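You operate a simulated robot arm through the tools that you are given. There is no shell and no other tool.

You are at the controls of a simulated robot arm. One attempt, no reset.

Task
Switch the warmer off, put both cups on the tray, wipe the splash.
Fine: wiped with the yellow sponge, sponge back where it lay; hardly a drop tipped out of the cups. Set down upright: small blue cup, small orange cup. What is to be rubbed or washed off counts as gone when no trace of it is left.

The check looks at the end state, three seconds after you hand in, the way a careful person would. Anything else that was tipped, shoved, dropped, spilled or broken makes it a failure.

Robot
A 7-joint arm with a two-finger parallel gripper, fixed in place. Base frame: the origin is at the foot of the arm, x ahead of it, y to its left, z up; the work surface is at about z = 0. Units: mm, rad, N and s.
With the tool pointing down near the work surface it reaches from about 240 to 620 mm from the base axis. Its first joint turns from -1.152 to 1.152 rad. Payload 2.6 kg.
Tool frame: the origin (TCP) lies between the finger pads and is the grasp point; the fingertips stand 30 mm ahead of it; z points along the fingers, y is the line along which they close. The gripper opens to 94 mm. The fingers are 28 mm wide and 10 mm thick; the gripper's body (50 by 96 mm) begins 55 mm behind the TCP.
Orientation is that of the tool frame in the base frame, as [roll, pitch, yaw] about the fixed x, y, z axes, in that order (R = Rz(yaw) Ry(pitch) Rx(roll)). With the fingers straight down and closing along the base's y, the tool's x points along the base's -x, its y along +y and its z along -z.

Tools
- The arm moves only by the tool apply_moves. Its argument "targets" is a list of rows, each an object (a shift or turn left out is 0, a gripper value left out holds the last) with "travel": the shift along the tool's x, y, z in mm, a list of three; "dr": the turn, a rotation vector about the tool's x, y, z in rad, a list of three; "claw": the finger opening in mm, from 0 to 94. In form: [{"travel": [x, y, z], "dr": [ax, ay, az], "claw": claw}, ...]. A call has 1 to 20 rows; each row shifts and turns the commanded pose from where the row before left it, along the tool's axes as they then stand. Rows are played at 5 a second. More than 50 mm and 0.15 rad between two rows, or a gripper value outside its range, and nothing of the call is played. A pose out of reach is approached as far as the arm can. The call stops where the force on the tool passes 90 N (or 10 N more than at its start, if that is more) or the arm is blocked; 0.2 s more then pass. The fingers move at their own pace (about 72 mm/s each) and stop on an object; they squeeze with about 29 N. The grip force told is the motor's: it shows also when the fingers shut on nothing. Time passes only in rows, and 0.2 s behind the last, so rows that do not move let the fingers close. The reply holds the time, the measured pose of the TCP, the force on the tool along the base axes, the opening and the grip force, in the units named above and with some noise, with the torque about the TCP (base axes, N m) and any sound that the robot's microphone picked up.
- Cameras (640 x 400 px; columns grow to the right, rows downward): "scene" is fixed at [35.5, 438.3, 556.1]; the picture's right is [-0.75, -0.66, 0.00], its down [-0.43, 0.49, -0.76] and it looks along [0.50, -0.57, -0.65] (base axes); focal length 278 px, centre (320, 200). "wrist" rides on the gripper at [76, 14, -102] in the tool frame; the picture's right is [-0.18, 0.98, 0.00], its down [-0.75, -0.14, -0.64] and it looks along [-0.63, -0.12, 0.77] (tool axes); focal length 243 px, centre (320, 200). There is no depth. A picture from a camera that has moved, and an enlarged one, comes with that camera's place and axes in the base frame and with its lens.
- capture(camera): a new picture of that camera. It takes no simulated time.
- close_up(camera, box): a new picture of the part [left, top, right, bottom] of that camera's present view, enlarged. It takes no simulated time.
- hand_in(): hands the job in; it is judged then, once.

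Places have to be worked out from the pictures, the camera data and where the tool is seen. Open the gripper and draw the arm clear of the work before you hand the job in, unless the task says otherwise.

The tools are called after ">>>" by a JSON object that holds its "fn" and its "kwargs". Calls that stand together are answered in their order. apply_moves: Moves the arm, as the interface text tells. Its arguments: {"type":"object","properties":{"targets":{"type":"array","items":{"type":"object","properties":{"travel":{"type":"array","items":{"type":"number"}},"dr":{"type":"array","items":{"type":"number"}},"claw":{"type":"number"}}}}},"required":["targets"]} The other tools are called the same way: capture (camera) takes a picture; close_up (camera, box) takes an enlarged picture of a part of a camera's view; hand_in () hands the job in.

At the start:

```text
time: 0.0
position: [382.7, 35.1, 333.4]
tool_rot: [-3.141, 0.0, 3.142]
ft_force: [-1.4, 0.0, -0.7]
wrist_torque: [-0.02, 0.01, 0.01]
opening: 93.7
gripper_force: 0.1
```

scene: 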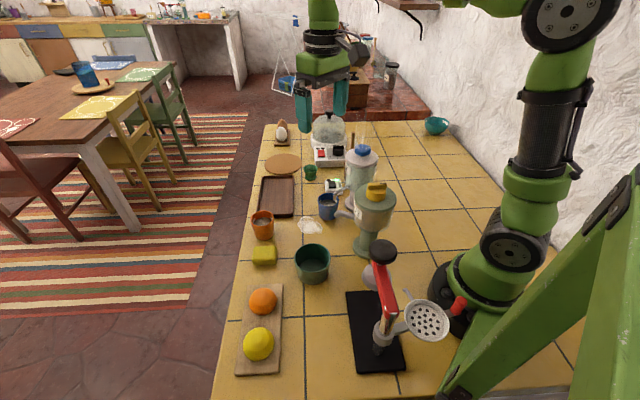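
wrist: 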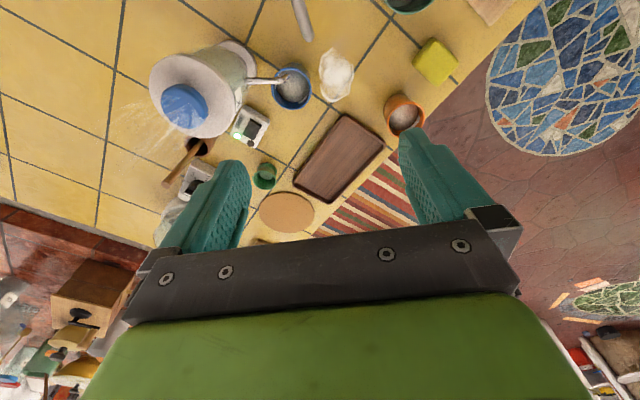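

I'll start by enlarging the relevant parts of both views to identify the warmer, cups, tray, sponge and splash.

>>> {"fn": "close_up", "kwargs": {"camera": "scene", "box": [240, 100, 400, 200]}}

>>> {"fn": "close_up", "kwargs": {"camera": "scene", "box": [240, 180, 400, 280]}}

>>> {"fn": "close_up", "kwargs": {"camera": "wrist", "box": [140, 40, 300, 140]}}

>>> {"fn": "close_up", "kwargs": {"camera": "wrist", "box": [260, 30, 480, 167]}}

>>> {"fn": "close_up", "kwargs": {"camera": "wrist", "box": [150, 100, 310, 200]}}

```text
4.00 times, centred on (320, 150) of scene
camera zoom: at [35.5, 438.3, 556.1], right [-0.75, -0.66, 0.0], down [-0.43, 0.49, -0.76], along [0.5, -0.57, -0.65], focal length 1111 px, centre (320, 400)
```

zoom: 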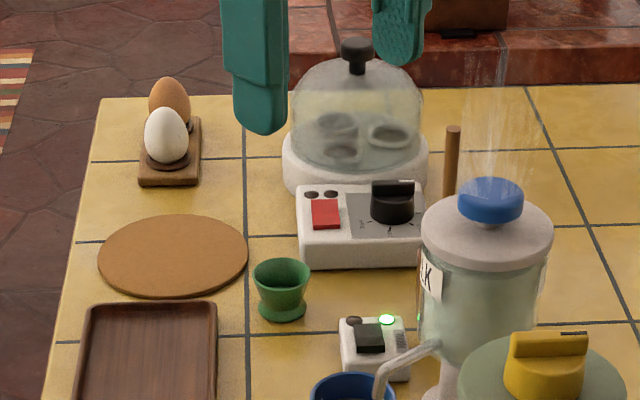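

```text
4.00 times, centred on (320, 230) of scene
camera zoom: at [35.5, 438.3, 556.1], right [-0.75, -0.66, 0.0], down [-0.43, 0.49, -0.76], along [0.5, -0.57, -0.65], focal length 1111 px, centre (320, 80)
```

zoom: 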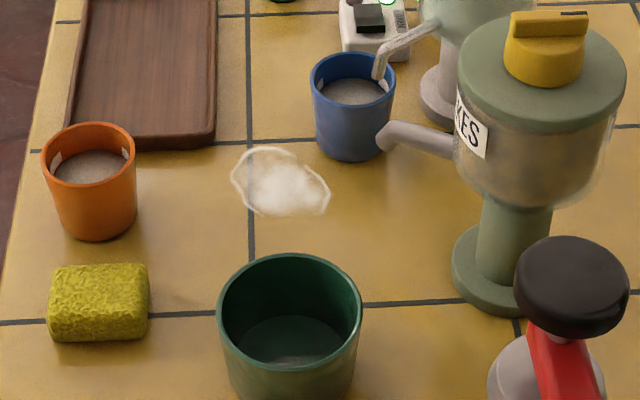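

```text
4.00 times, centred on (220, 90) of wrist
camera zoom: at [307.0, 49.4, 435.4], right [0.18, 0.98, 0.0], down [0.75, -0.14, 0.64], along [0.63, -0.12, -0.77], focal length 970 px, centre (720, 640)
```

zoom: 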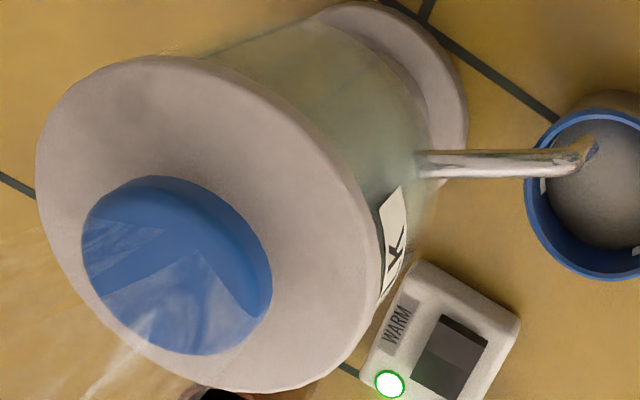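

```text
2.91 times, centred on (370, 98) of wrist
camera zoom: at [307.0, 49.4, 435.4], right [0.18, 0.98, 0.0], down [0.75, -0.14, 0.64], along [0.63, -0.12, -0.77], focal length 706 px, centre (174, 495)
```

zoom: 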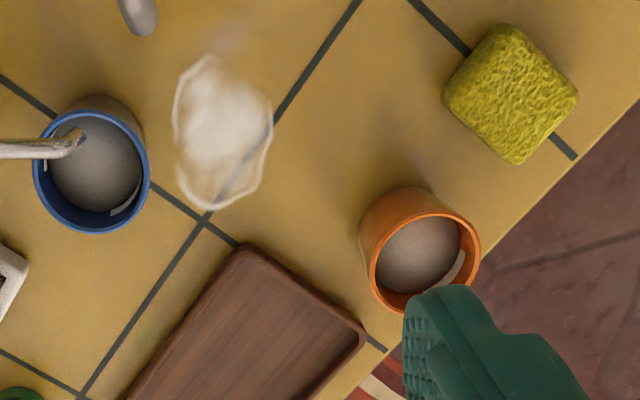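

```text
4.00 times, centred on (230, 150) of wrist
camera zoom: at [307.0, 49.4, 435.4], right [0.18, 0.98, 0.0], down [0.75, -0.14, 0.64], along [0.63, -0.12, -0.77], focal length 970 px, centre (680, 400)
```

zoom: 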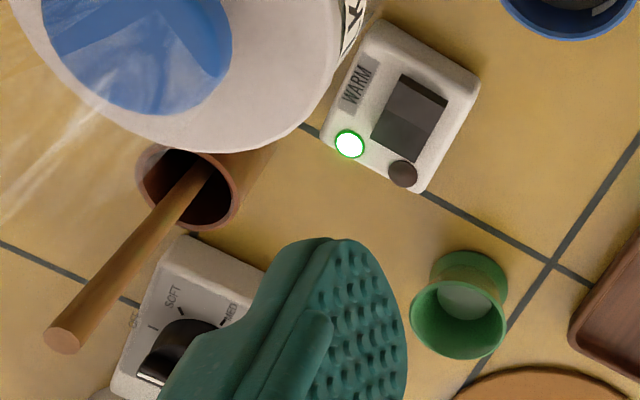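

The blue cup stands under the milk spout at about (400,-11), the orange one at about (478,155). The splash is near (408,55), the sponge near (412,205), the tray centre near (575,26), and the WARM rocker box near (459,-100). I'll move high above the WARM box for a closer look.

>>> {"fn": "apply_moves", "kwargs": {"targets": [{"travel": [-19, -29, 8]}, {"travel": [-19, -29, 8]}, {"travel": [-19, -29, 8]}, {"travel": [-20, -28, 8]}, {"travel": [0, 0, 0]}]}}

>>> {"fn": "capture", "kwargs": {"camera": "wrist"}}

>>> {"fn": "close_up", "kwargs": {"camera": "wrist", "box": [240, 20, 400, 120]}}

>>> {"fn": "capture", "kwargs": {"camera": "scene"}}

```text
time: 1.2
position: [461.1, -79.3, 302.2]
tool_rot: [-3.14, -0.001, -3.141]
ft_force: [0.3, 0.8, 0.4]
wrist_torque: [-0.02, 0.02, -0.02]
opening: 94.0
gripper_force: 0.0
```

```text
taken
camera wrist: at [384.5, -65.9, 403.8], right [0.18, 0.98, 0.0], down [0.75, -0.14, 0.64], along [0.63, -0.12, -0.77], focal length 243 px, centre (320, 200)
```

wrist: 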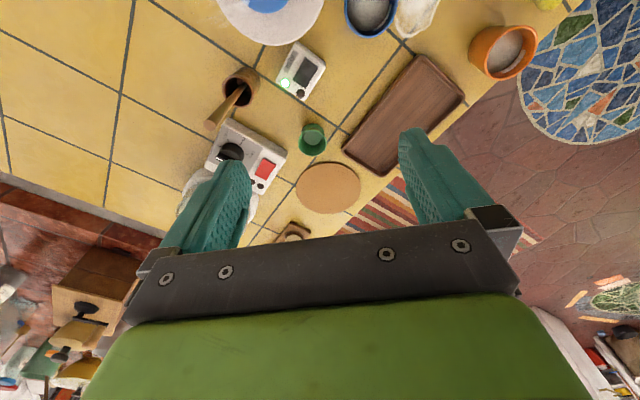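

```text
4.00 times, centred on (320, 70) of wrist
camera zoom: at [384.5, -65.9, 403.8], right [0.18, 0.98, 0.0], down [0.75, -0.14, 0.64], along [0.63, -0.12, -0.77], focal length 970 px, centre (320, 720)
```

zoom: 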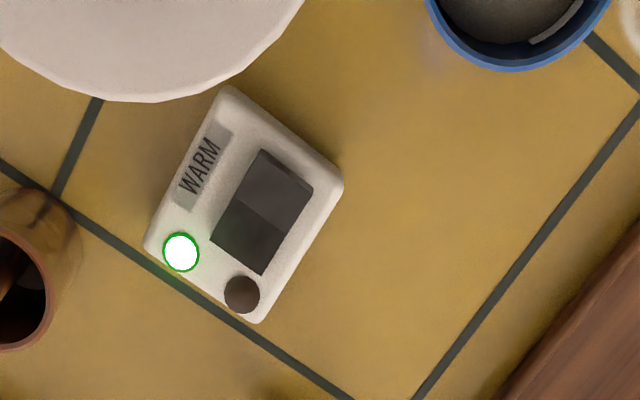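

```text
taken
```

scene: 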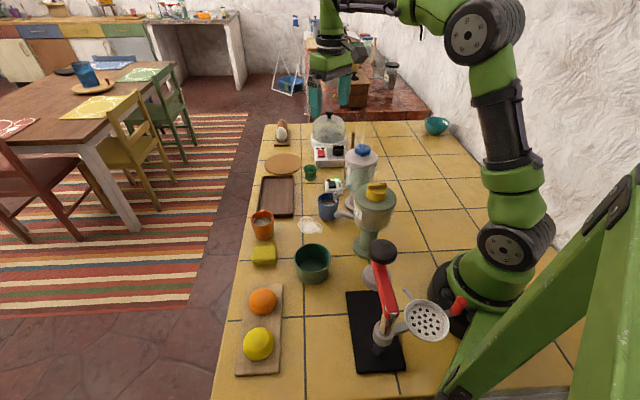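

The rocker has two halves; I need to see which is raised, so I take stronger enlargements from both cameras.

>>> {"fn": "close_up", "kwargs": {"camera": "wrist", "box": [276, 38, 332, 73]}}

>>> {"fn": "close_up", "kwargs": {"camera": "scene", "box": [315, 170, 355, 195]}}

>>> {"fn": "close_up", "kwargs": {"camera": "scene", "box": [300, 105, 380, 155]}}

>>> {"fn": "close_up", "kwargs": {"camera": "wrist", "box": [340, 0, 560, 137]}}

```text
11.43 times, centred on (304, 56) of wrist
camera zoom: at [384.5, -65.9, 403.8], right [0.18, 0.98, 0.0], down [0.75, -0.14, 0.64], along [0.63, -0.12, -0.77], focal length 2773 px, centre (503, 1851)
```

zoom: 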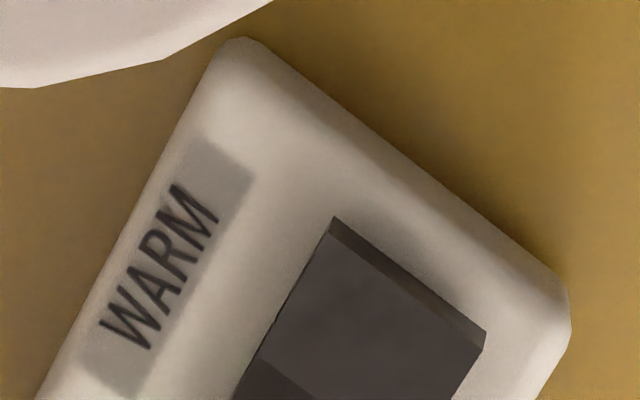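

```text
16.00 times, centred on (335, 182) of scene
camera zoom: at [35.6, 438.3, 556.1], right [-0.75, -0.66, 0.0], down [-0.43, 0.49, -0.76], along [0.5, -0.57, -0.65], focal length 4444 px, centre (80, 480)
```

zoom: 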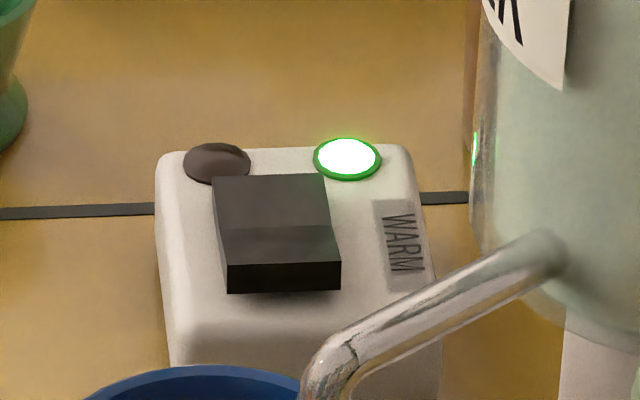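

```text
8.00 times, centred on (340, 130) of scene
camera zoom: at [35.6, 438.3, 556.1], right [-0.75, -0.66, 0.0], down [-0.43, 0.49, -0.76], along [0.5, -0.57, -0.65], focal length 2222 px, centre (160, 760)
```

zoom: 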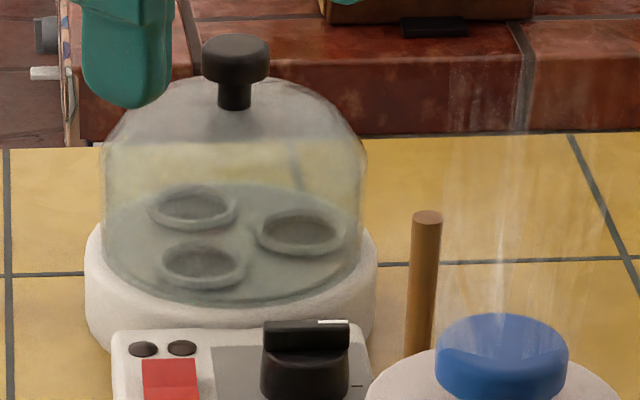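

```text
2.91 times, centred on (450, 68) of wrist
camera zoom: at [384.5, -65.9, 403.8], right [0.18, 0.98, 0.0], down [0.75, -0.14, 0.64], along [0.63, -0.12, -0.77], focal length 706 px, centre (-58, 582)
```

zoom: 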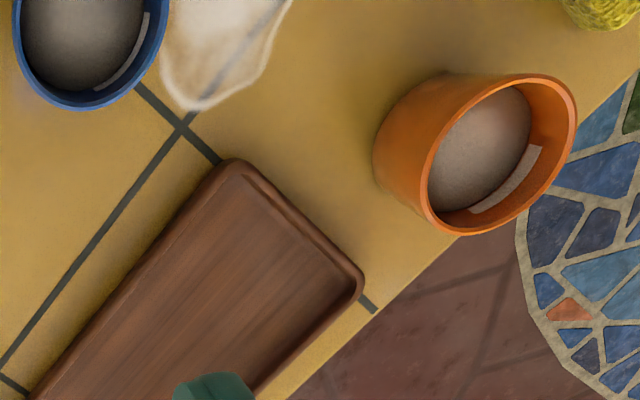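

The raised rocker half is the end facing the blue cup, at about (449,-90) and z≈36; the end by the lamps is pressed (ON). I'll close the fingers, tilt the hand outward by 30° so it stays clear of the milk tank, and hover above that end.

>>> {"fn": "apply_moves", "kwargs": {"targets": [{"dr": [0, 0.131, 0], "claw": 0}, {"dr": [0, 0.131, 0]}, {"dr": [0, 0.131, 0]}, {"dr": [0, 0.1306, 0]}, {"travel": [-18.1, -2.75, 36.3]}, {"travel": [-18.1, -2.75, 36.3]}, {"travel": [-18.1, -2.75, 36.3]}, {"travel": [-18.1, -2.75, 36.3]}, {"travel": [0, 0, 0]}]}}

>>> {"fn": "capture", "kwargs": {"camera": "wrist"}}

>>> {"fn": "capture", "kwargs": {"camera": "scene"}}

>>> {"fn": "close_up", "kwargs": {"camera": "scene", "box": [280, 120, 400, 195]}}

```text
time: 3.2
position: [482.1, -90.5, 140.0]
tool_rot: [3.141, -0.325, 3.142]
ft_force: [0.3, -0.2, 0.6]
wrist_torque: [0.01, -0.01, -0.01]
opening: 0.0
gripper_force: 29.4
out of reach, approached as far as the arm can: row 3, 4
```

```text
taken
camera wrist: at [441.7, -77.1, 261.0], right [0.18, 0.98, -0.06], down [0.92, -0.14, 0.37], along [0.35, -0.12, -0.93], focal length 243 px, centre (320, 200)
```

wrist: 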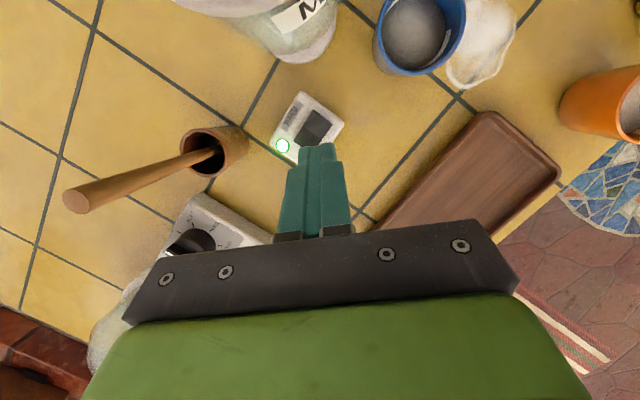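

```text
taken
```

scene: 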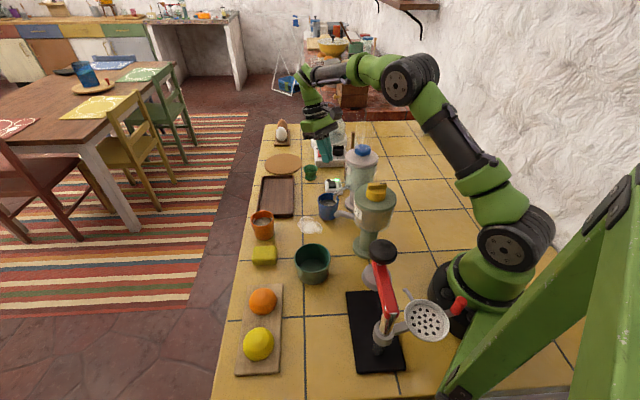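

```text
5.33 times, centred on (340, 158) of scene
camera zoom: at [35.6, 438.3, 556.1], right [-0.75, -0.66, 0.0], down [-0.43, 0.49, -0.76], along [0.5, -0.57, -0.65], focal length 1481 px, centre (213, 427)
```

zoom: 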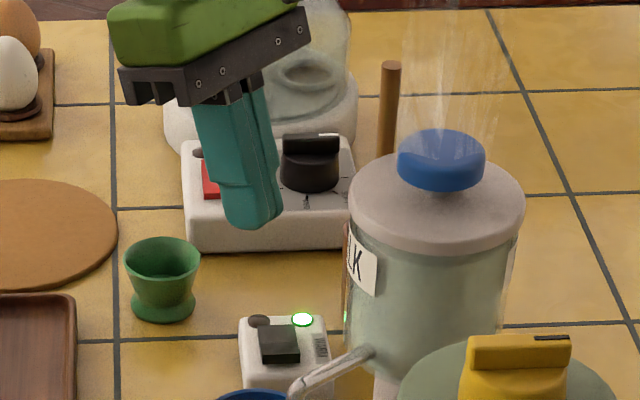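

The tilt stopped at about 0.325 rad because of reach at that height, and the hand is now at (482,-90,140). I'll come in and down a little and add the missing tilt, where there is more reach.

>>> {"fn": "apply_moves", "kwargs": {"targets": [{"travel": [17.3, 0, 27]}, {"dr": [0, 0.1, 0]}, {"dr": [0, 0.1, 0]}, {"travel": [0, 0, 0]}]}}

>>> {"fn": "capture", "kwargs": {"camera": "wrist"}}

>>> {"fn": "close_up", "kwargs": {"camera": "scene", "box": [280, 120, 400, 195]}}

```text
time: 4.2
position: [456.4, -91.7, 120.7]
tool_rot: [-3.14, -0.529, -3.14]
ft_force: [0.3, 0.2, -0.8]
wrist_torque: [-0.02, 0.01, 0.03]
opening: 0.0
gripper_force: 28.5
```

```text
taken
camera wrist: at [442.1, -76.5, 247.0], right [0.16, 0.98, -0.09], down [0.97, -0.14, 0.17], along [0.16, -0.12, -0.98], focal length 243 px, centre (320, 200)
```

wrist: 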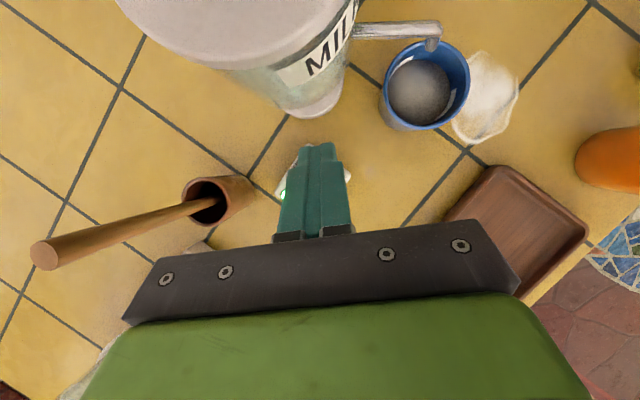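

```text
5.33 times, centred on (340, 158) of scene
camera zoom: at [35.5, 438.3, 556.1], right [-0.75, -0.66, 0.0], down [-0.43, 0.49, -0.76], along [0.5, -0.57, -0.65], focal length 1481 px, centre (213, 427)
```

zoom: 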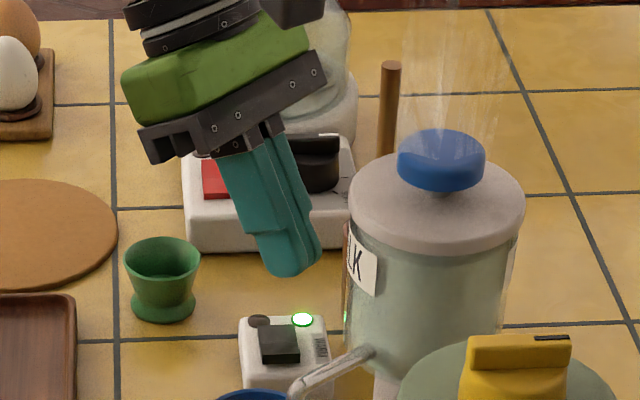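

Tilt is now 0.53 rad, the hand is clear of the tank and the fingertip is roughly over the raised end. I lower it to just above the rocker and check alignment.

>>> {"fn": "apply_moves", "kwargs": {"targets": [{"travel": [-9.6, 0.8, 16.4]}, {"travel": [-9.6, 0.7, 16.4]}, {"travel": [0, 0, 0]}]}}

>>> {"fn": "close_up", "kwargs": {"camera": "scene", "box": [305, 155, 369, 195]}}

>>> {"fn": "close_up", "kwargs": {"camera": "wrist", "box": [260, 110, 388, 190]}}

```text
time: 5.0
position: [457.7, -89.2, 82.2]
tool_rot: [-3.141, -0.526, 3.141]
ft_force: [0.0, 0.6, 0.0]
wrist_torque: [-0.04, 0.02, 0.01]
opening: 0.0
gripper_force: 29.1
```

```text
10.00 times, centred on (337, 175) of scene
camera zoom: at [35.5, 438.3, 556.1], right [-0.75, -0.66, 0.0], down [-0.43, 0.49, -0.76], along [0.5, -0.57, -0.65], focal length 2778 px, centre (150, 450)
```

zoom: 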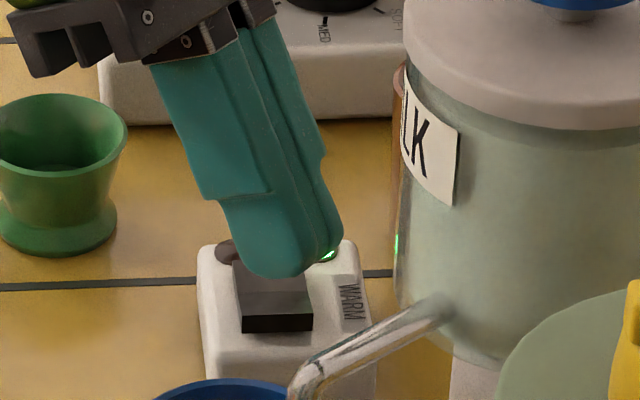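

```text
5.00 times, centred on (324, 150) of wrist
camera zoom: at [442.2, -75.0, 208.8], right [0.16, 0.98, -0.09], down [0.97, -0.14, 0.18], along [0.16, -0.12, -0.98], focal length 1213 px, centre (300, 450)
```

zoom: 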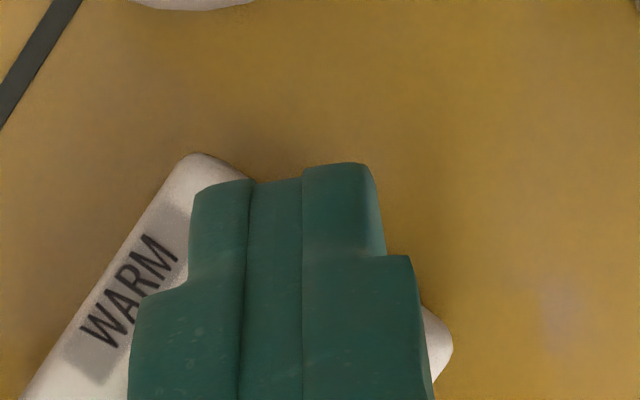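

The tip's lowest point sits over the very edge of the raised end (about (447,-89)); I shift it slightly inward onto the raised half, descend and press in small steps.

>>> {"fn": "apply_moves", "kwargs": {"targets": [{"travel": [-9.5, -4, 8.3]}, {"travel": [-1.01, 0, 1.73]}, {"travel": [-1.01, 0, 1.73]}, {"travel": [-1.01, 0, 1.73]}, {"travel": [0, 0, 0]}]}}

>>> {"fn": "close_up", "kwargs": {"camera": "scene", "box": [305, 155, 369, 195]}}

```text
time: 6.2
position: [460.9, -94.3, 64.2]
tool_rot: [-3.142, -0.527, 3.142]
ft_force: [-0.2, 0.4, 1.1]
wrist_torque: [-0.02, 0.01, -0.04]
opening: 0.0
gripper_force: 29.0
```

```text
10.00 times, centred on (337, 175) of scene
camera zoom: at [35.5, 438.3, 556.1], right [-0.75, -0.66, 0.0], down [-0.43, 0.49, -0.76], along [0.5, -0.57, -0.65], focal length 2778 px, centre (150, 450)
```

zoom: 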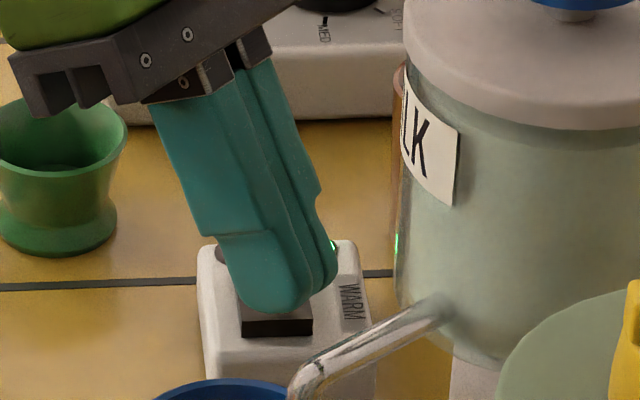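

The tip is just at the rocker surface with hardly any force yet; I press on in 1.5–2 mm steps.

>>> {"fn": "apply_moves", "kwargs": {"targets": [{"travel": [-0.76, 0, 1.3]}, {"travel": [-0.76, 0, 1.3]}, {"travel": [-0.76, 0, 1.3]}, {"travel": [0, 0, 0]}]}}

>>> {"fn": "close_up", "kwargs": {"camera": "scene", "box": [305, 155, 369, 195]}}

```text
time: 7.2
position: [461.4, -92.9, 63.7]
tool_rot: [3.141, -0.526, 3.134]
ft_force: [-20.6, 0.8, 45.3]
wrist_torque: [-0.15, 0.86, 0.04]
opening: 0.3
gripper_force: 29.5
```

```text
10.00 times, centred on (337, 175) of scene
camera zoom: at [35.3, 438.4, 556.1], right [-0.75, -0.66, 0.0], down [-0.43, 0.49, -0.76], along [0.5, -0.57, -0.65], focal length 2778 px, centre (150, 450)
```

zoom: 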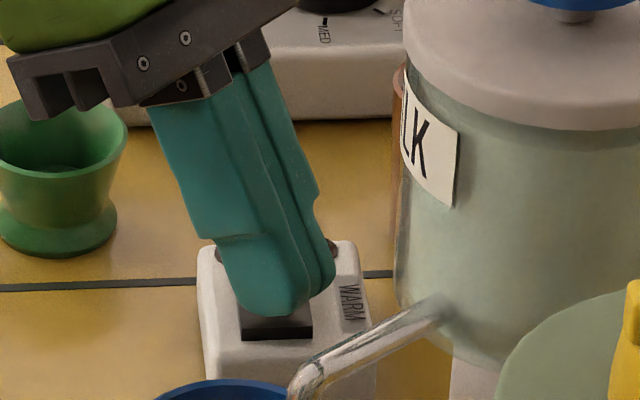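

45 N built up and the green lamp's edge now looks dark. I'll lift off along the vertical and look at the switch.

>>> {"fn": "apply_moves", "kwargs": {"targets": [{"travel": [5, 0, -8.6]}, {"travel": [15, 0, -26]}, {"travel": [0, 0, -30]}, {"travel": [0, 0, 0]}]}}

>>> {"fn": "close_up", "kwargs": {"camera": "scene", "box": [305, 155, 369, 195]}}

>>> {"fn": "capture", "kwargs": {"camera": "scene"}}

```text
time: 8.2
position: [476.2, -95.4, 126.5]
tool_rot: [-3.14, -0.527, 3.142]
ft_force: [-0.3, -0.4, -0.4]
wrist_torque: [0.01, 0.0, 0.03]
opening: 0.0
gripper_force: 28.4
```

```text
10.00 times, centred on (337, 175) of scene
camera zoom: at [35.5, 438.3, 556.1], right [-0.75, -0.66, 0.0], down [-0.43, 0.49, -0.76], along [0.5, -0.57, -0.65], focal length 2778 px, centre (150, 450)
```

zoom: 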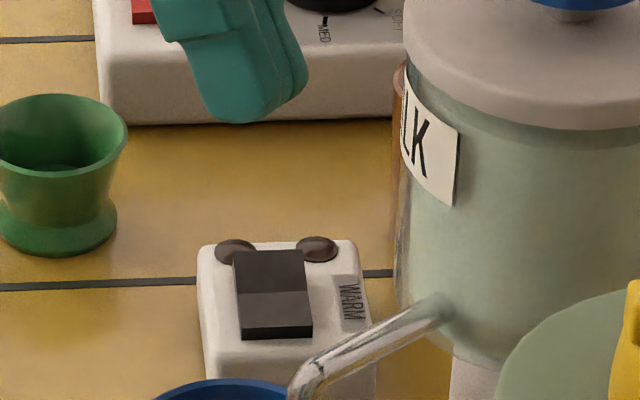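

```text
taken
```

scene: 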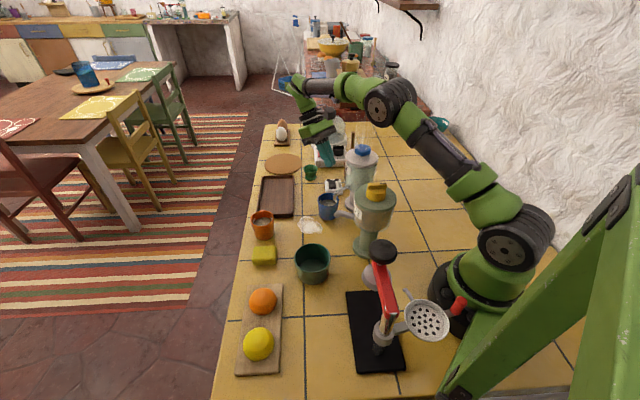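

Both lamps are dark and the rocker has flipped, so the warmer is off. Next I rise while straightening the hand and travel over the orange cup, turning so the fingers close across the tray's short direction (yaw about -48.6°), gripper opening.

>>> {"fn": "apply_moves", "kwargs": {"targets": [{"travel": [14, 0, -24]}, {"travel": [12, 0, -25], "dr": [0, -0.13, 0]}, {"travel": [7, 0, -27], "dr": [0, -0.13, 0]}, {"travel": [4, 0, -28], "dr": [0, -0.13, 0]}, {"travel": [0, 0, -28], "dr": [0, -0.137, 0]}, {"travel": [0, 42, 0]}, {"travel": [0, 42, 0]}, {"travel": [0, 42, 0]}, {"travel": [0, 42, 0]}, {"travel": [0, 42, 0]}, {"travel": [0, 40, 0]}, {"dr": [0, 0, 0.1413], "claw": 88}, {"dr": [0, 0, 0.1413]}, {"dr": [0, 0, 0.1413]}, {"dr": [0, 0, 0.1413]}, {"dr": [0, 0, 0.1413]}, {"dr": [0, 0, 0.1413]}, {"travel": [0, 0, 0]}]}}

>>> {"fn": "capture", "kwargs": {"camera": "wrist"}}

>>> {"fn": "capture", "kwargs": {"camera": "scene"}}

```text
time: 12.0
position: [490.5, 156.0, 263.8]
tool_rot: [-3.141, -0.001, 2.291]
ft_force: [-0.9, 0.1, 0.5]
wrist_torque: [0.04, 0.02, -0.01]
opening: 88.1
gripper_force: 0.1
```

```text
taken
camera wrist: at [450.7, 223.1, 366.9], right [0.86, 0.51, 0.0], down [0.39, -0.66, 0.64], along [0.33, -0.55, -0.77], focal length 243 px, centre (320, 200)
```

wrist: 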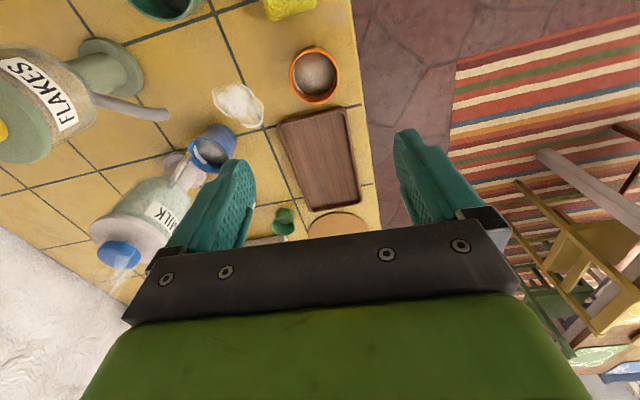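

```text
taken
```

scene: 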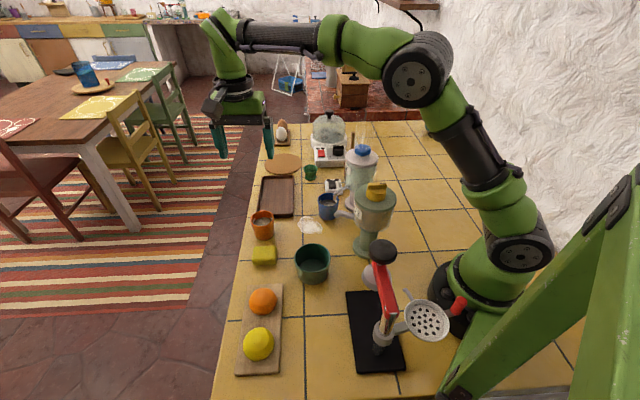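

The hand is above the orange cup in the intended yaw. I'll enlarge the wrist view to refine the orange cup and tray positions.

>>> {"fn": "close_up", "kwargs": {"camera": "wrist", "box": [250, 20, 410, 120]}}

>>> {"fn": "close_up", "kwargs": {"camera": "wrist", "box": [240, 95, 400, 240]}}

>>> {"fn": "close_up", "kwargs": {"camera": "wrist", "box": [120, 80, 280, 180]}}

```text
4.00 times, centred on (330, 70) of wrist
camera zoom: at [450.7, 223.1, 366.9], right [0.86, 0.51, 0.0], down [0.39, -0.66, 0.64], along [0.33, -0.55, -0.77], focal length 970 px, centre (280, 720)
```

zoom: 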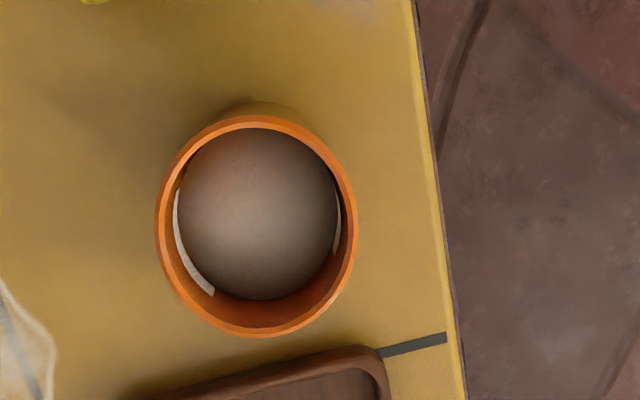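

```text
2.76 times, centred on (320, 168) of wrist
camera zoom: at [450.7, 223.1, 366.9], right [0.86, 0.51, 0.0], down [0.39, -0.66, 0.64], along [0.33, -0.55, -0.77], focal length 669 px, centre (320, 290)
```

zoom: 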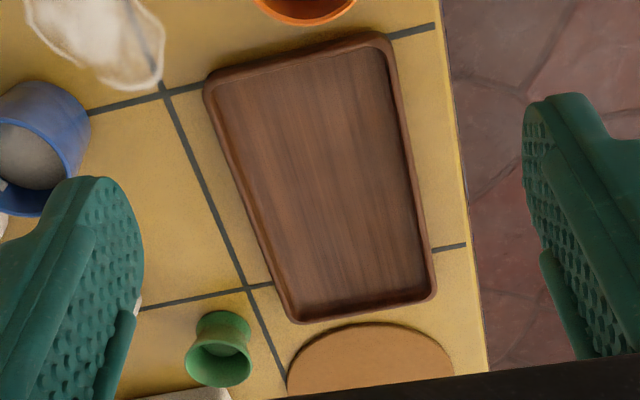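

```text
4.00 times, centred on (200, 130) of wrist
camera zoom: at [450.7, 223.1, 366.9], right [0.86, 0.51, 0.0], down [0.39, -0.66, 0.64], along [0.33, -0.55, -0.77], focal length 970 px, centre (800, 480)
```

zoom: 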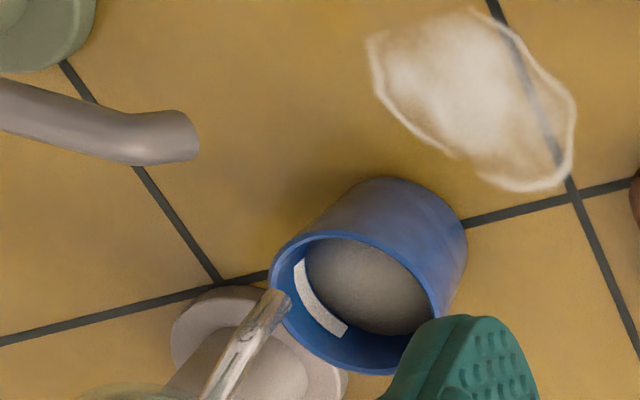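

Estimates: orange cup ≈ (480,156), rim z≈60; tray centre ≈ (573,30) with its long side at about -46°. I descend over the orange cup to 150 mm and look again.

>>> {"fn": "apply_moves", "kwargs": {"targets": [{"travel": [2.3, -2.6, 38]}, {"travel": [2.3, -2.6, 38]}, {"travel": [2.3, -2.6, 38]}, {"travel": [0, 0, 0]}]}}

>>> {"fn": "capture", "kwargs": {"camera": "wrist"}}

>>> {"fn": "close_up", "kwargs": {"camera": "scene", "box": [200, 150, 328, 230]}}

```text
time: 13.0
position: [479.2, 155.7, 150.6]
tool_rot: [3.141, 0.002, 2.293]
ft_force: [0.1, 0.0, 0.5]
wrist_torque: [-0.02, -0.02, 0.02]
opening: 87.9
gripper_force: 0.0
```

```text
taken
camera wrist: at [439.4, 222.0, 252.9], right [0.86, 0.51, 0.0], down [0.39, -0.66, 0.64], along [0.33, -0.55, -0.77], focal length 243 px, centre (320, 200)
```

wrist: 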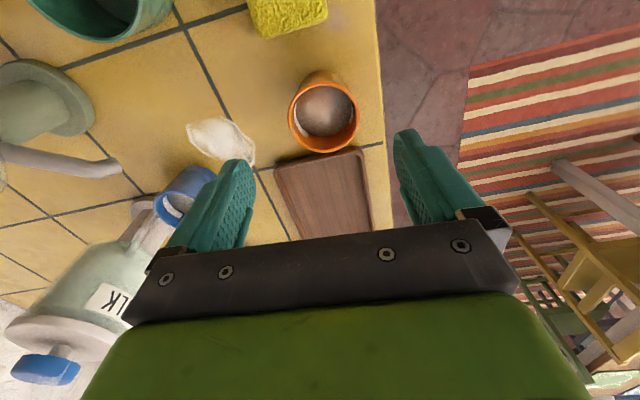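

```text
5.00 times, centred on (264, 190) of scene
camera zoom: at [35.5, 438.3, 556.1], right [-0.75, -0.66, 0.0], down [-0.43, 0.49, -0.76], along [0.5, -0.57, -0.65], focal length 1389 px, centre (600, 250)
```

zoom: 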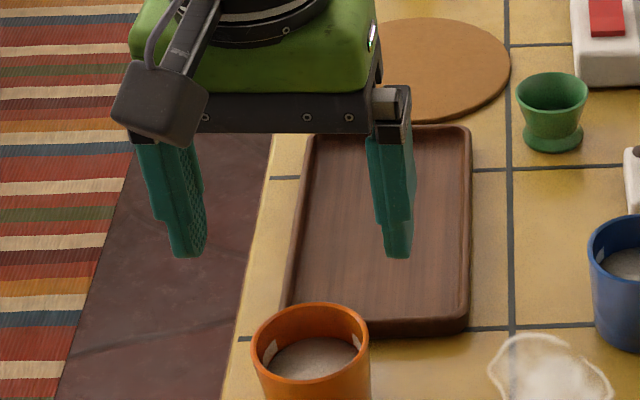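

The wrist view puts the orange cup's rim a few mm off the hand's axis (toward about (480,159)); I correct for that and descend to just above the rim to check.

>>> {"fn": "apply_moves", "kwargs": {"targets": [{"travel": [2.3, 3.1, 25]}, {"travel": [0, 0, 27]}, {"travel": [0, 0, 0]}]}}

>>> {"fn": "capture", "kwargs": {"camera": "wrist"}}

>>> {"fn": "close_up", "kwargs": {"camera": "scene", "box": [200, 180, 328, 260]}}

```text
time: 13.8
position: [481.1, 159.4, 98.9]
tool_rot: [3.141, -0.001, 2.296]
ft_force: [0.1, -0.5, 0.9]
wrist_torque: [0.0, 0.02, -0.02]
opening: 88.0
gripper_force: 0.1
```

```text
taken
camera wrist: at [440.5, 226.1, 201.1], right [0.86, 0.51, 0.0], down [0.39, -0.66, 0.64], along [0.33, -0.55, -0.77], focal length 243 px, centre (320, 200)
```

wrist: 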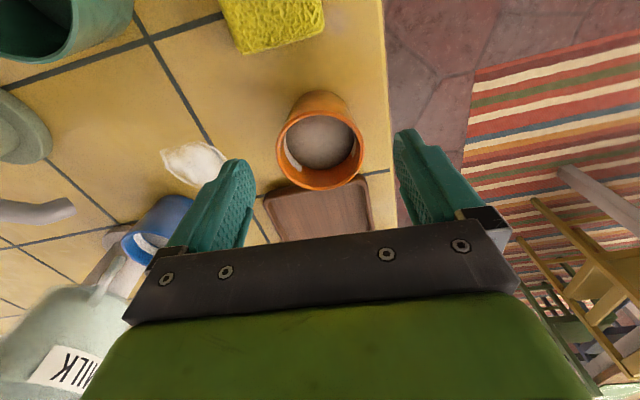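

```text
5.00 times, centred on (264, 220) of scene
camera zoom: at [35.5, 438.3, 556.1], right [-0.75, -0.66, 0.0], down [-0.43, 0.49, -0.76], along [0.5, -0.57, -0.65], focal length 1389 px, centre (600, 100)
```

zoom: 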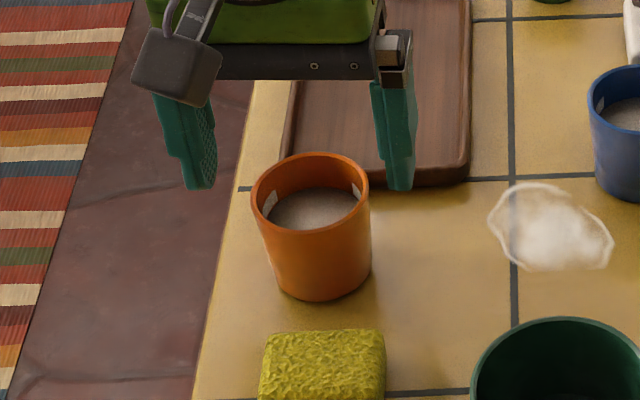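

The cup is centred between the fingers to within about 2 mm. I descend straight to z≈42 and close gently in steps.

>>> {"fn": "apply_moves", "kwargs": {"targets": [{"travel": [0, 0, 19]}, {"travel": [0, 0, 19]}, {"travel": [0, 0, 18.5]}, {"claw": 76}, {"claw": 70}, {"claw": 66}, {"claw": 63}, {"claw": 60}, {"claw": 57}, {"claw": 54}, {"claw": 50}, {"claw": 40}, {"claw": 40}]}}

>>> {"fn": "close_up", "kwargs": {"camera": "scene", "box": [200, 180, 328, 260]}}

>>> {"fn": "capture", "kwargs": {"camera": "wrist"}}

```text
time: 16.6
position: [480.7, 160.0, 42.5]
tool_rot: [-3.141, 0.0, 2.292]
ft_force: [0.0, 0.0, -0.1]
wrist_torque: [0.01, 0.02, -0.01]
opening: 60.1
gripper_force: 29.0
```

```text
5.00 times, centred on (264, 220) of scene
camera zoom: at [35.6, 438.3, 556.1], right [-0.75, -0.66, 0.0], down [-0.43, 0.49, -0.76], along [0.5, -0.57, -0.65], focal length 1389 px, centre (600, 100)
```

zoom: 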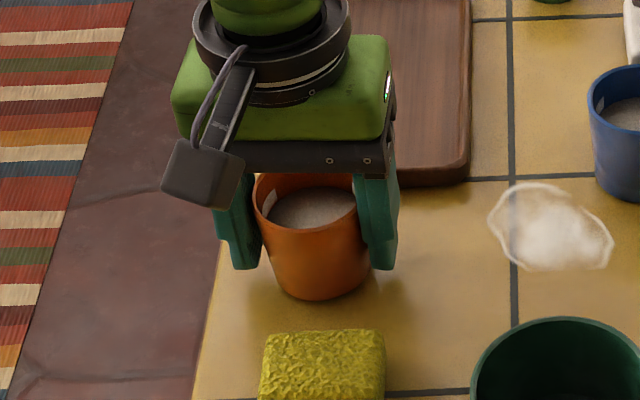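

```text
taken
camera wrist: at [440.4, 226.8, 143.8], right [0.86, 0.51, 0.0], down [0.39, -0.66, 0.64], along [0.33, -0.55, -0.77], focal length 243 px, centre (320, 200)
```

wrist: 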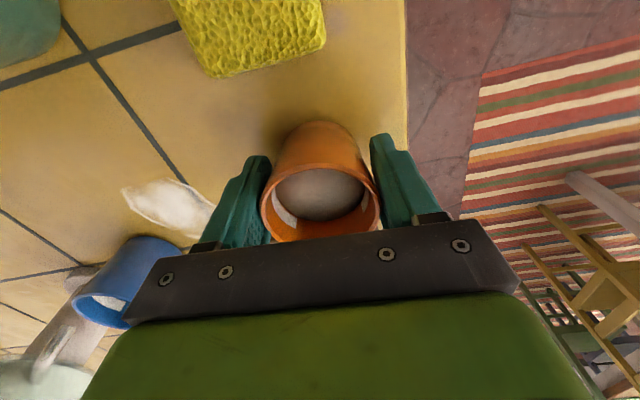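

The cup is held at 60 mm with 29 N, upright. I lift it slowly by 45 mm with a soft start and stop.

>>> {"fn": "apply_moves", "kwargs": {"targets": [{"travel": [0, 0, -2]}, {"travel": [0, 0, -3]}, {"travel": [0, 0, -5]}, {"travel": [0, 0, -7]}, {"travel": [0, 0, -8]}, {"travel": [0, 0, -8]}, {"travel": [0, 0, -6]}, {"travel": [0, 0, -4]}, {"travel": [0, 0, -2]}, {"travel": [0, 0, 0]}]}}

>>> {"fn": "close_up", "kwargs": {"camera": "scene", "box": [200, 160, 328, 240]}}

>>> {"fn": "capture", "kwargs": {"camera": "wrist"}}

```text
time: 18.8
position: [481.3, 160.0, 87.4]
tool_rot: [3.141, 0.0, 2.295]
ft_force: [0.2, -0.1, -2.0]
wrist_torque: [0.01, -0.03, -0.01]
opening: 55.0
gripper_force: 28.8
```

```text
5.00 times, centred on (264, 200) of scene
camera zoom: at [35.6, 438.3, 556.1], right [-0.75, -0.66, 0.0], down [-0.43, 0.49, -0.76], along [0.5, -0.57, -0.65], focal length 1389 px, centre (600, 200)
```

zoom: 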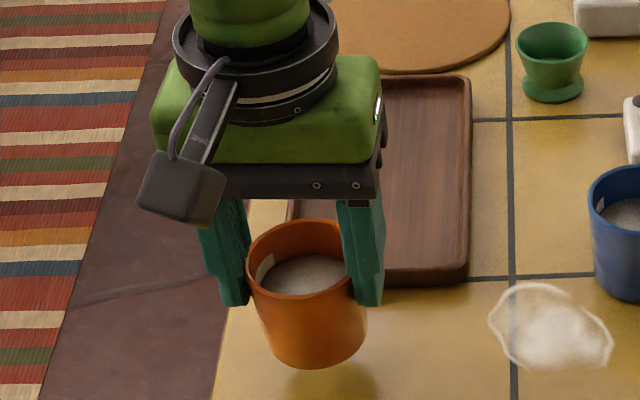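

```text
taken
camera wrist: at [440.7, 226.4, 189.8], right [0.86, 0.51, 0.0], down [0.39, -0.66, 0.64], along [0.33, -0.55, -0.77], focal length 243 px, centre (320, 200)
```

wrist: 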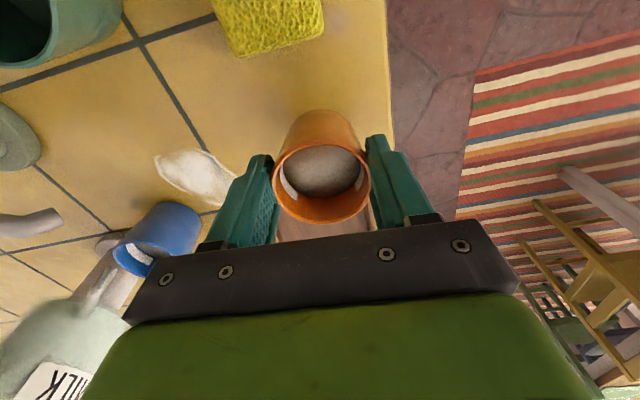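

The grip narrowed from 60 to 55 mm during the lift, so the cup may have slid a little in the fingers. I look closer before carrying on.

>>> {"fn": "close_up", "kwargs": {"camera": "scene", "box": [232, 190, 296, 240]}}

>>> {"fn": "close_up", "kwargs": {"camera": "wrist", "box": [220, 90, 428, 230]}}

```text
8.00 times, centred on (264, 215) of scene
camera zoom: at [35.6, 438.3, 556.1], right [-0.75, -0.66, 0.0], down [-0.43, 0.49, -0.76], along [0.5, -0.57, -0.65], focal length 2222 px, centre (768, 80)
```

zoom: 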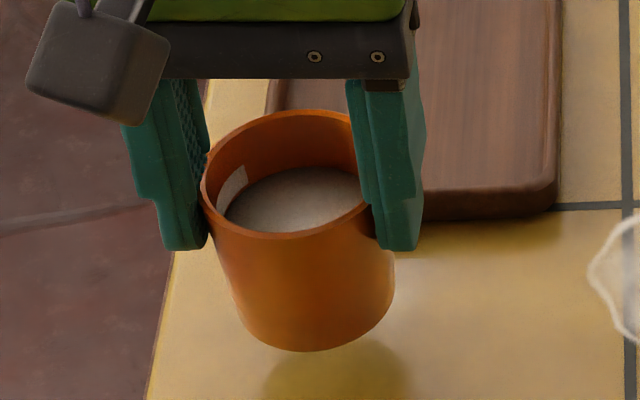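

```text
2.86 times, centred on (324, 160) of wrist
camera zoom: at [440.7, 226.4, 189.8], right [0.86, 0.51, 0.0], down [0.39, -0.66, 0.64], along [0.33, -0.55, -0.77], focal length 693 px, centre (309, 314)
```

zoom: 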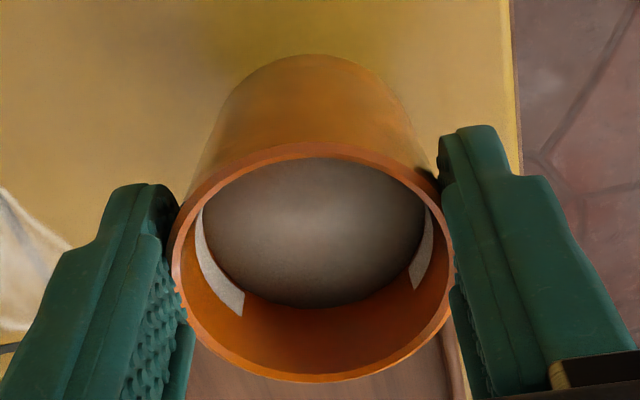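

The cup hangs lower in the fingers than where I gripped it, but looks upright. I wait a moment to see whether it is still slipping.

>>> {"fn": "apply_moves", "kwargs": {"targets": [{"travel": [0, 0, 0]}]}}

>>> {"fn": "close_up", "kwargs": {"camera": "scene", "box": [232, 190, 296, 240]}}

>>> {"fn": "close_up", "kwargs": {"camera": "wrist", "box": [220, 90, 428, 230]}}

```text
time: 19.2
position: [480.4, 160.2, 87.1]
tool_rot: [3.14, 0.0, 2.294]
ft_force: [0.9, -0.1, -2.0]
wrist_torque: [0.03, 0.03, 0.0]
opening: 55.3
gripper_force: 28.7
```

```text
8.00 times, centred on (264, 215) of scene
camera zoom: at [35.6, 438.3, 556.1], right [-0.75, -0.66, 0.0], down [-0.43, 0.49, -0.76], along [0.5, -0.57, -0.65], focal length 2222 px, centre (768, 80)
```

zoom: 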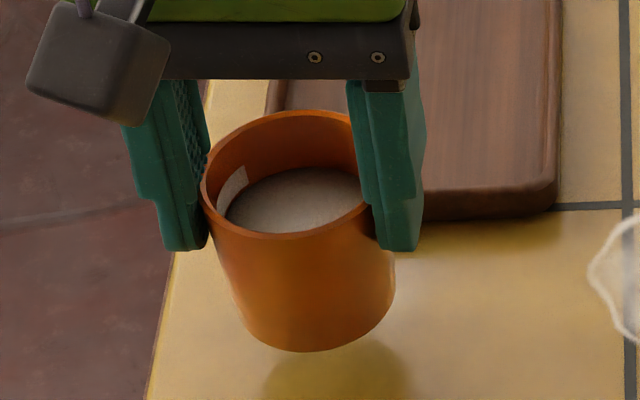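

```text
2.86 times, centred on (324, 160) of wrist
camera zoom: at [440.7, 226.4, 189.6], right [0.86, 0.51, 0.0], down [0.39, -0.66, 0.64], along [0.33, -0.55, -0.77], focal length 693 px, centre (309, 314)
```

zoom: 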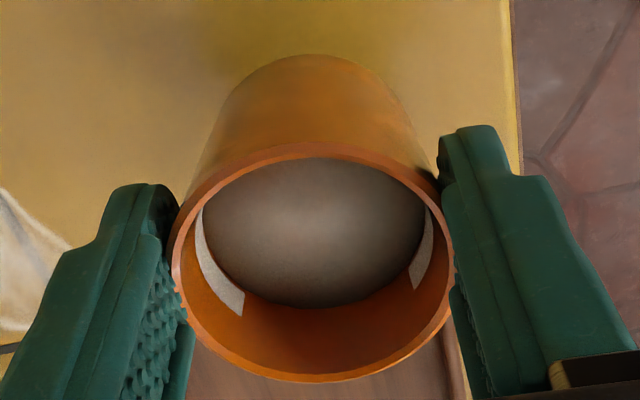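

No further slip: readings and pictures are unchanged, with the cup's bottom roughly 15 mm above the table. I raise it another 12 mm very gently and compare.

>>> {"fn": "apply_moves", "kwargs": {"targets": [{"travel": [0, 0, -1]}, {"travel": [0, 0, -2]}, {"travel": [0, 0, -3]}, {"travel": [0, 0, -3]}, {"travel": [0, 0, -2]}, {"travel": [0, 0, -1]}, {"travel": [0, 0, 0]}]}}

>>> {"fn": "close_up", "kwargs": {"camera": "scene", "box": [232, 190, 296, 240]}}

>>> {"fn": "close_up", "kwargs": {"camera": "wrist", "box": [220, 90, 428, 230]}}

```text
time: 20.8
position: [480.8, 159.9, 98.6]
tool_rot: [3.141, 0.001, 2.293]
ft_force: [-0.2, -0.5, -1.7]
wrist_torque: [0.03, 0.01, 0.01]
opening: 55.3
gripper_force: 29.3
```

```text
8.00 times, centred on (264, 215) of scene
camera zoom: at [35.6, 438.3, 556.1], right [-0.75, -0.66, 0.0], down [-0.43, 0.49, -0.76], along [0.5, -0.57, -0.65], focal length 2222 px, centre (768, 80)
```

zoom: 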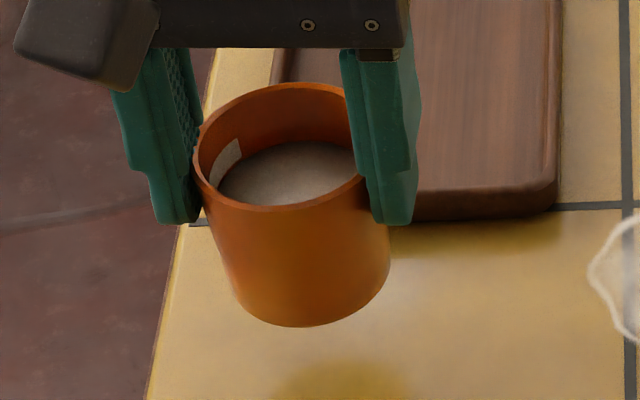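

```text
2.86 times, centred on (324, 160) of wrist
camera zoom: at [441.0, 226.7, 201.3], right [0.86, 0.51, 0.0], down [0.39, -0.66, 0.64], along [0.33, -0.55, -0.77], focal length 693 px, centre (309, 314)
```

zoom: 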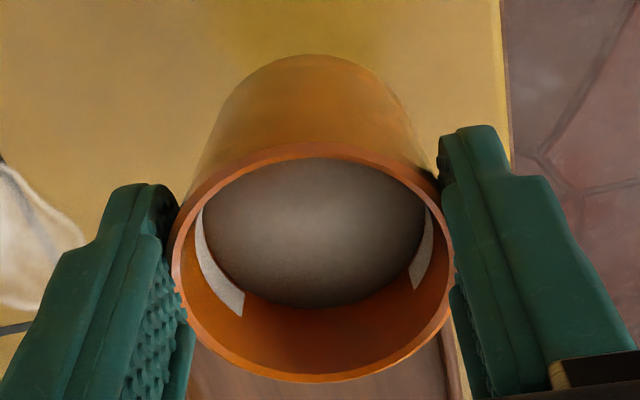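

No slip during this lift, so the hold is stable. I raise it 22 mm more and carry it smoothly to above the near half of the tray at about (542,58).

>>> {"fn": "apply_moves", "kwargs": {"targets": [{"travel": [0, 0, -2]}, {"travel": [0, 0, -4]}, {"travel": [0, 0, -5]}, {"travel": [0, 0, -5]}, {"travel": [0, 0, -4]}, {"travel": [0, 0, -2]}, {"travel": [-2.3, -0.4, 0]}, {"travel": [-4.7, -0.85, 0]}, {"travel": [-8.2, -1.5, 0]}, {"travel": [-11.7, -2.1, 0]}, {"travel": [-12.9, -2.33, 0]}, {"travel": [-12.9, -2.33, 0]}, {"travel": [-12.9, -2.33, 0]}, {"travel": [-12.9, -2.33, 0]}, {"travel": [-12.9, -2.33, 0]}, {"travel": [-11.7, -2.1, 0]}, {"travel": [-8.2, -1.5, 0]}, {"travel": [-5.8, -1.1, 0]}, {"travel": [0, 0, 0]}]}}

>>> {"fn": "capture", "kwargs": {"camera": "wrist"}}

>>> {"fn": "close_up", "kwargs": {"camera": "scene", "box": [216, 140, 344, 220]}}

```text
time: 24.8
position: [543.6, 57.7, 121.8]
tool_rot: [-3.141, 0.0, 2.295]
ft_force: [-0.2, 0.0, -1.9]
wrist_torque: [0.02, -0.01, 0.02]
opening: 55.0
gripper_force: 29.1
```

```text
taken
camera wrist: at [503.1, 124.8, 223.6], right [0.86, 0.51, 0.0], down [0.39, -0.66, 0.64], along [0.33, -0.55, -0.77], focal length 243 px, centre (320, 200)
```

wrist: 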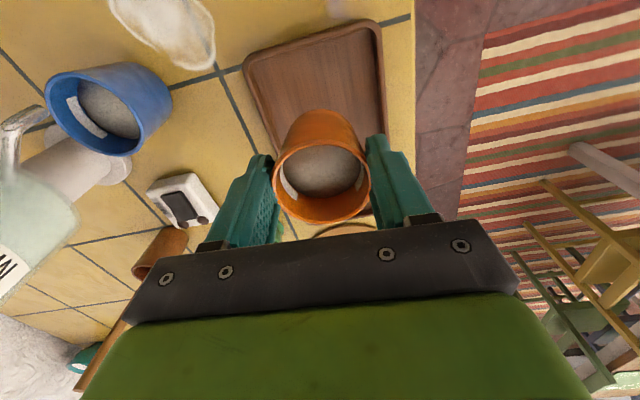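

```text
5.00 times, centred on (280, 180) of scene
camera zoom: at [35.6, 438.3, 556.1], right [-0.75, -0.66, 0.0], down [-0.43, 0.49, -0.76], along [0.5, -0.57, -0.65], focal length 1389 px, centre (520, 300)
```

zoom: 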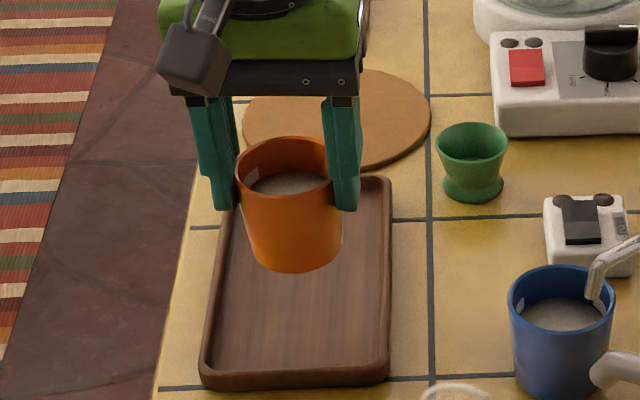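

The tray corners near the hand come out at about (473,60) and (544,134), so I nudge the cup 7 mm toward that end, then lower it most of the way.

>>> {"fn": "apply_moves", "kwargs": {"targets": [{"travel": [2, 0, 0]}, {"travel": [3, 0, 0]}, {"travel": [2, 0, 0]}, {"travel": [0, 0, 2]}, {"travel": [0, 0, 5]}, {"travel": [0, 0, 7]}, {"travel": [0, 0, 7]}, {"travel": [0, 0, 6]}, {"travel": [0, 0, 4]}, {"travel": [0, 0, 2]}, {"travel": [0, 0, 0]}]}}

>>> {"fn": "close_up", "kwargs": {"camera": "scene", "box": [232, 160, 312, 220]}}

>>> {"fn": "capture", "kwargs": {"camera": "wrist"}}

```text
time: 27.2
position: [538.4, 62.7, 88.3]
tool_rot: [3.141, 0.001, 2.294]
ft_force: [-0.7, 0.1, -1.2]
wrist_torque: [0.0, 0.07, 0.0]
opening: 55.5
gripper_force: 28.7
```

```text
6.67 times, centred on (272, 190) of scene
camera zoom: at [35.6, 438.3, 556.1], right [-0.75, -0.66, 0.0], down [-0.43, 0.49, -0.76], along [0.5, -0.57, -0.65], focal length 1852 px, centre (640, 267)
```

zoom: 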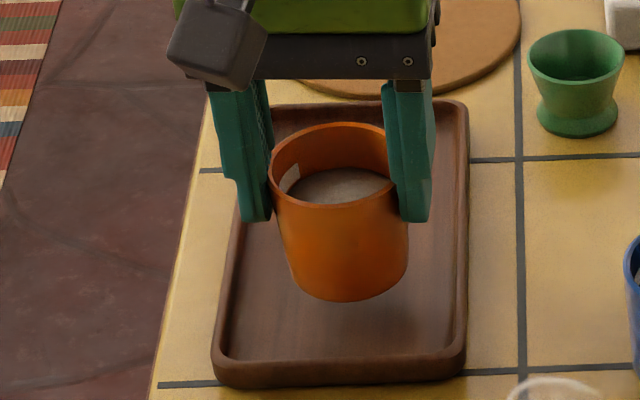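

```text
taken
camera wrist: at [497.9, 130.2, 190.2], right [0.86, 0.51, 0.0], down [0.39, -0.66, 0.64], along [0.33, -0.55, -0.77], focal length 243 px, centre (320, 200)
```

wrist: 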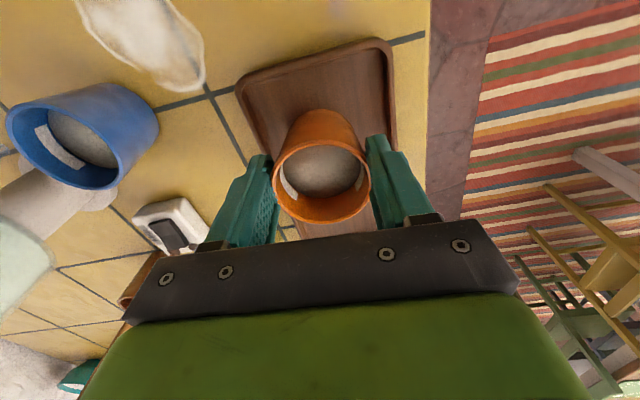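

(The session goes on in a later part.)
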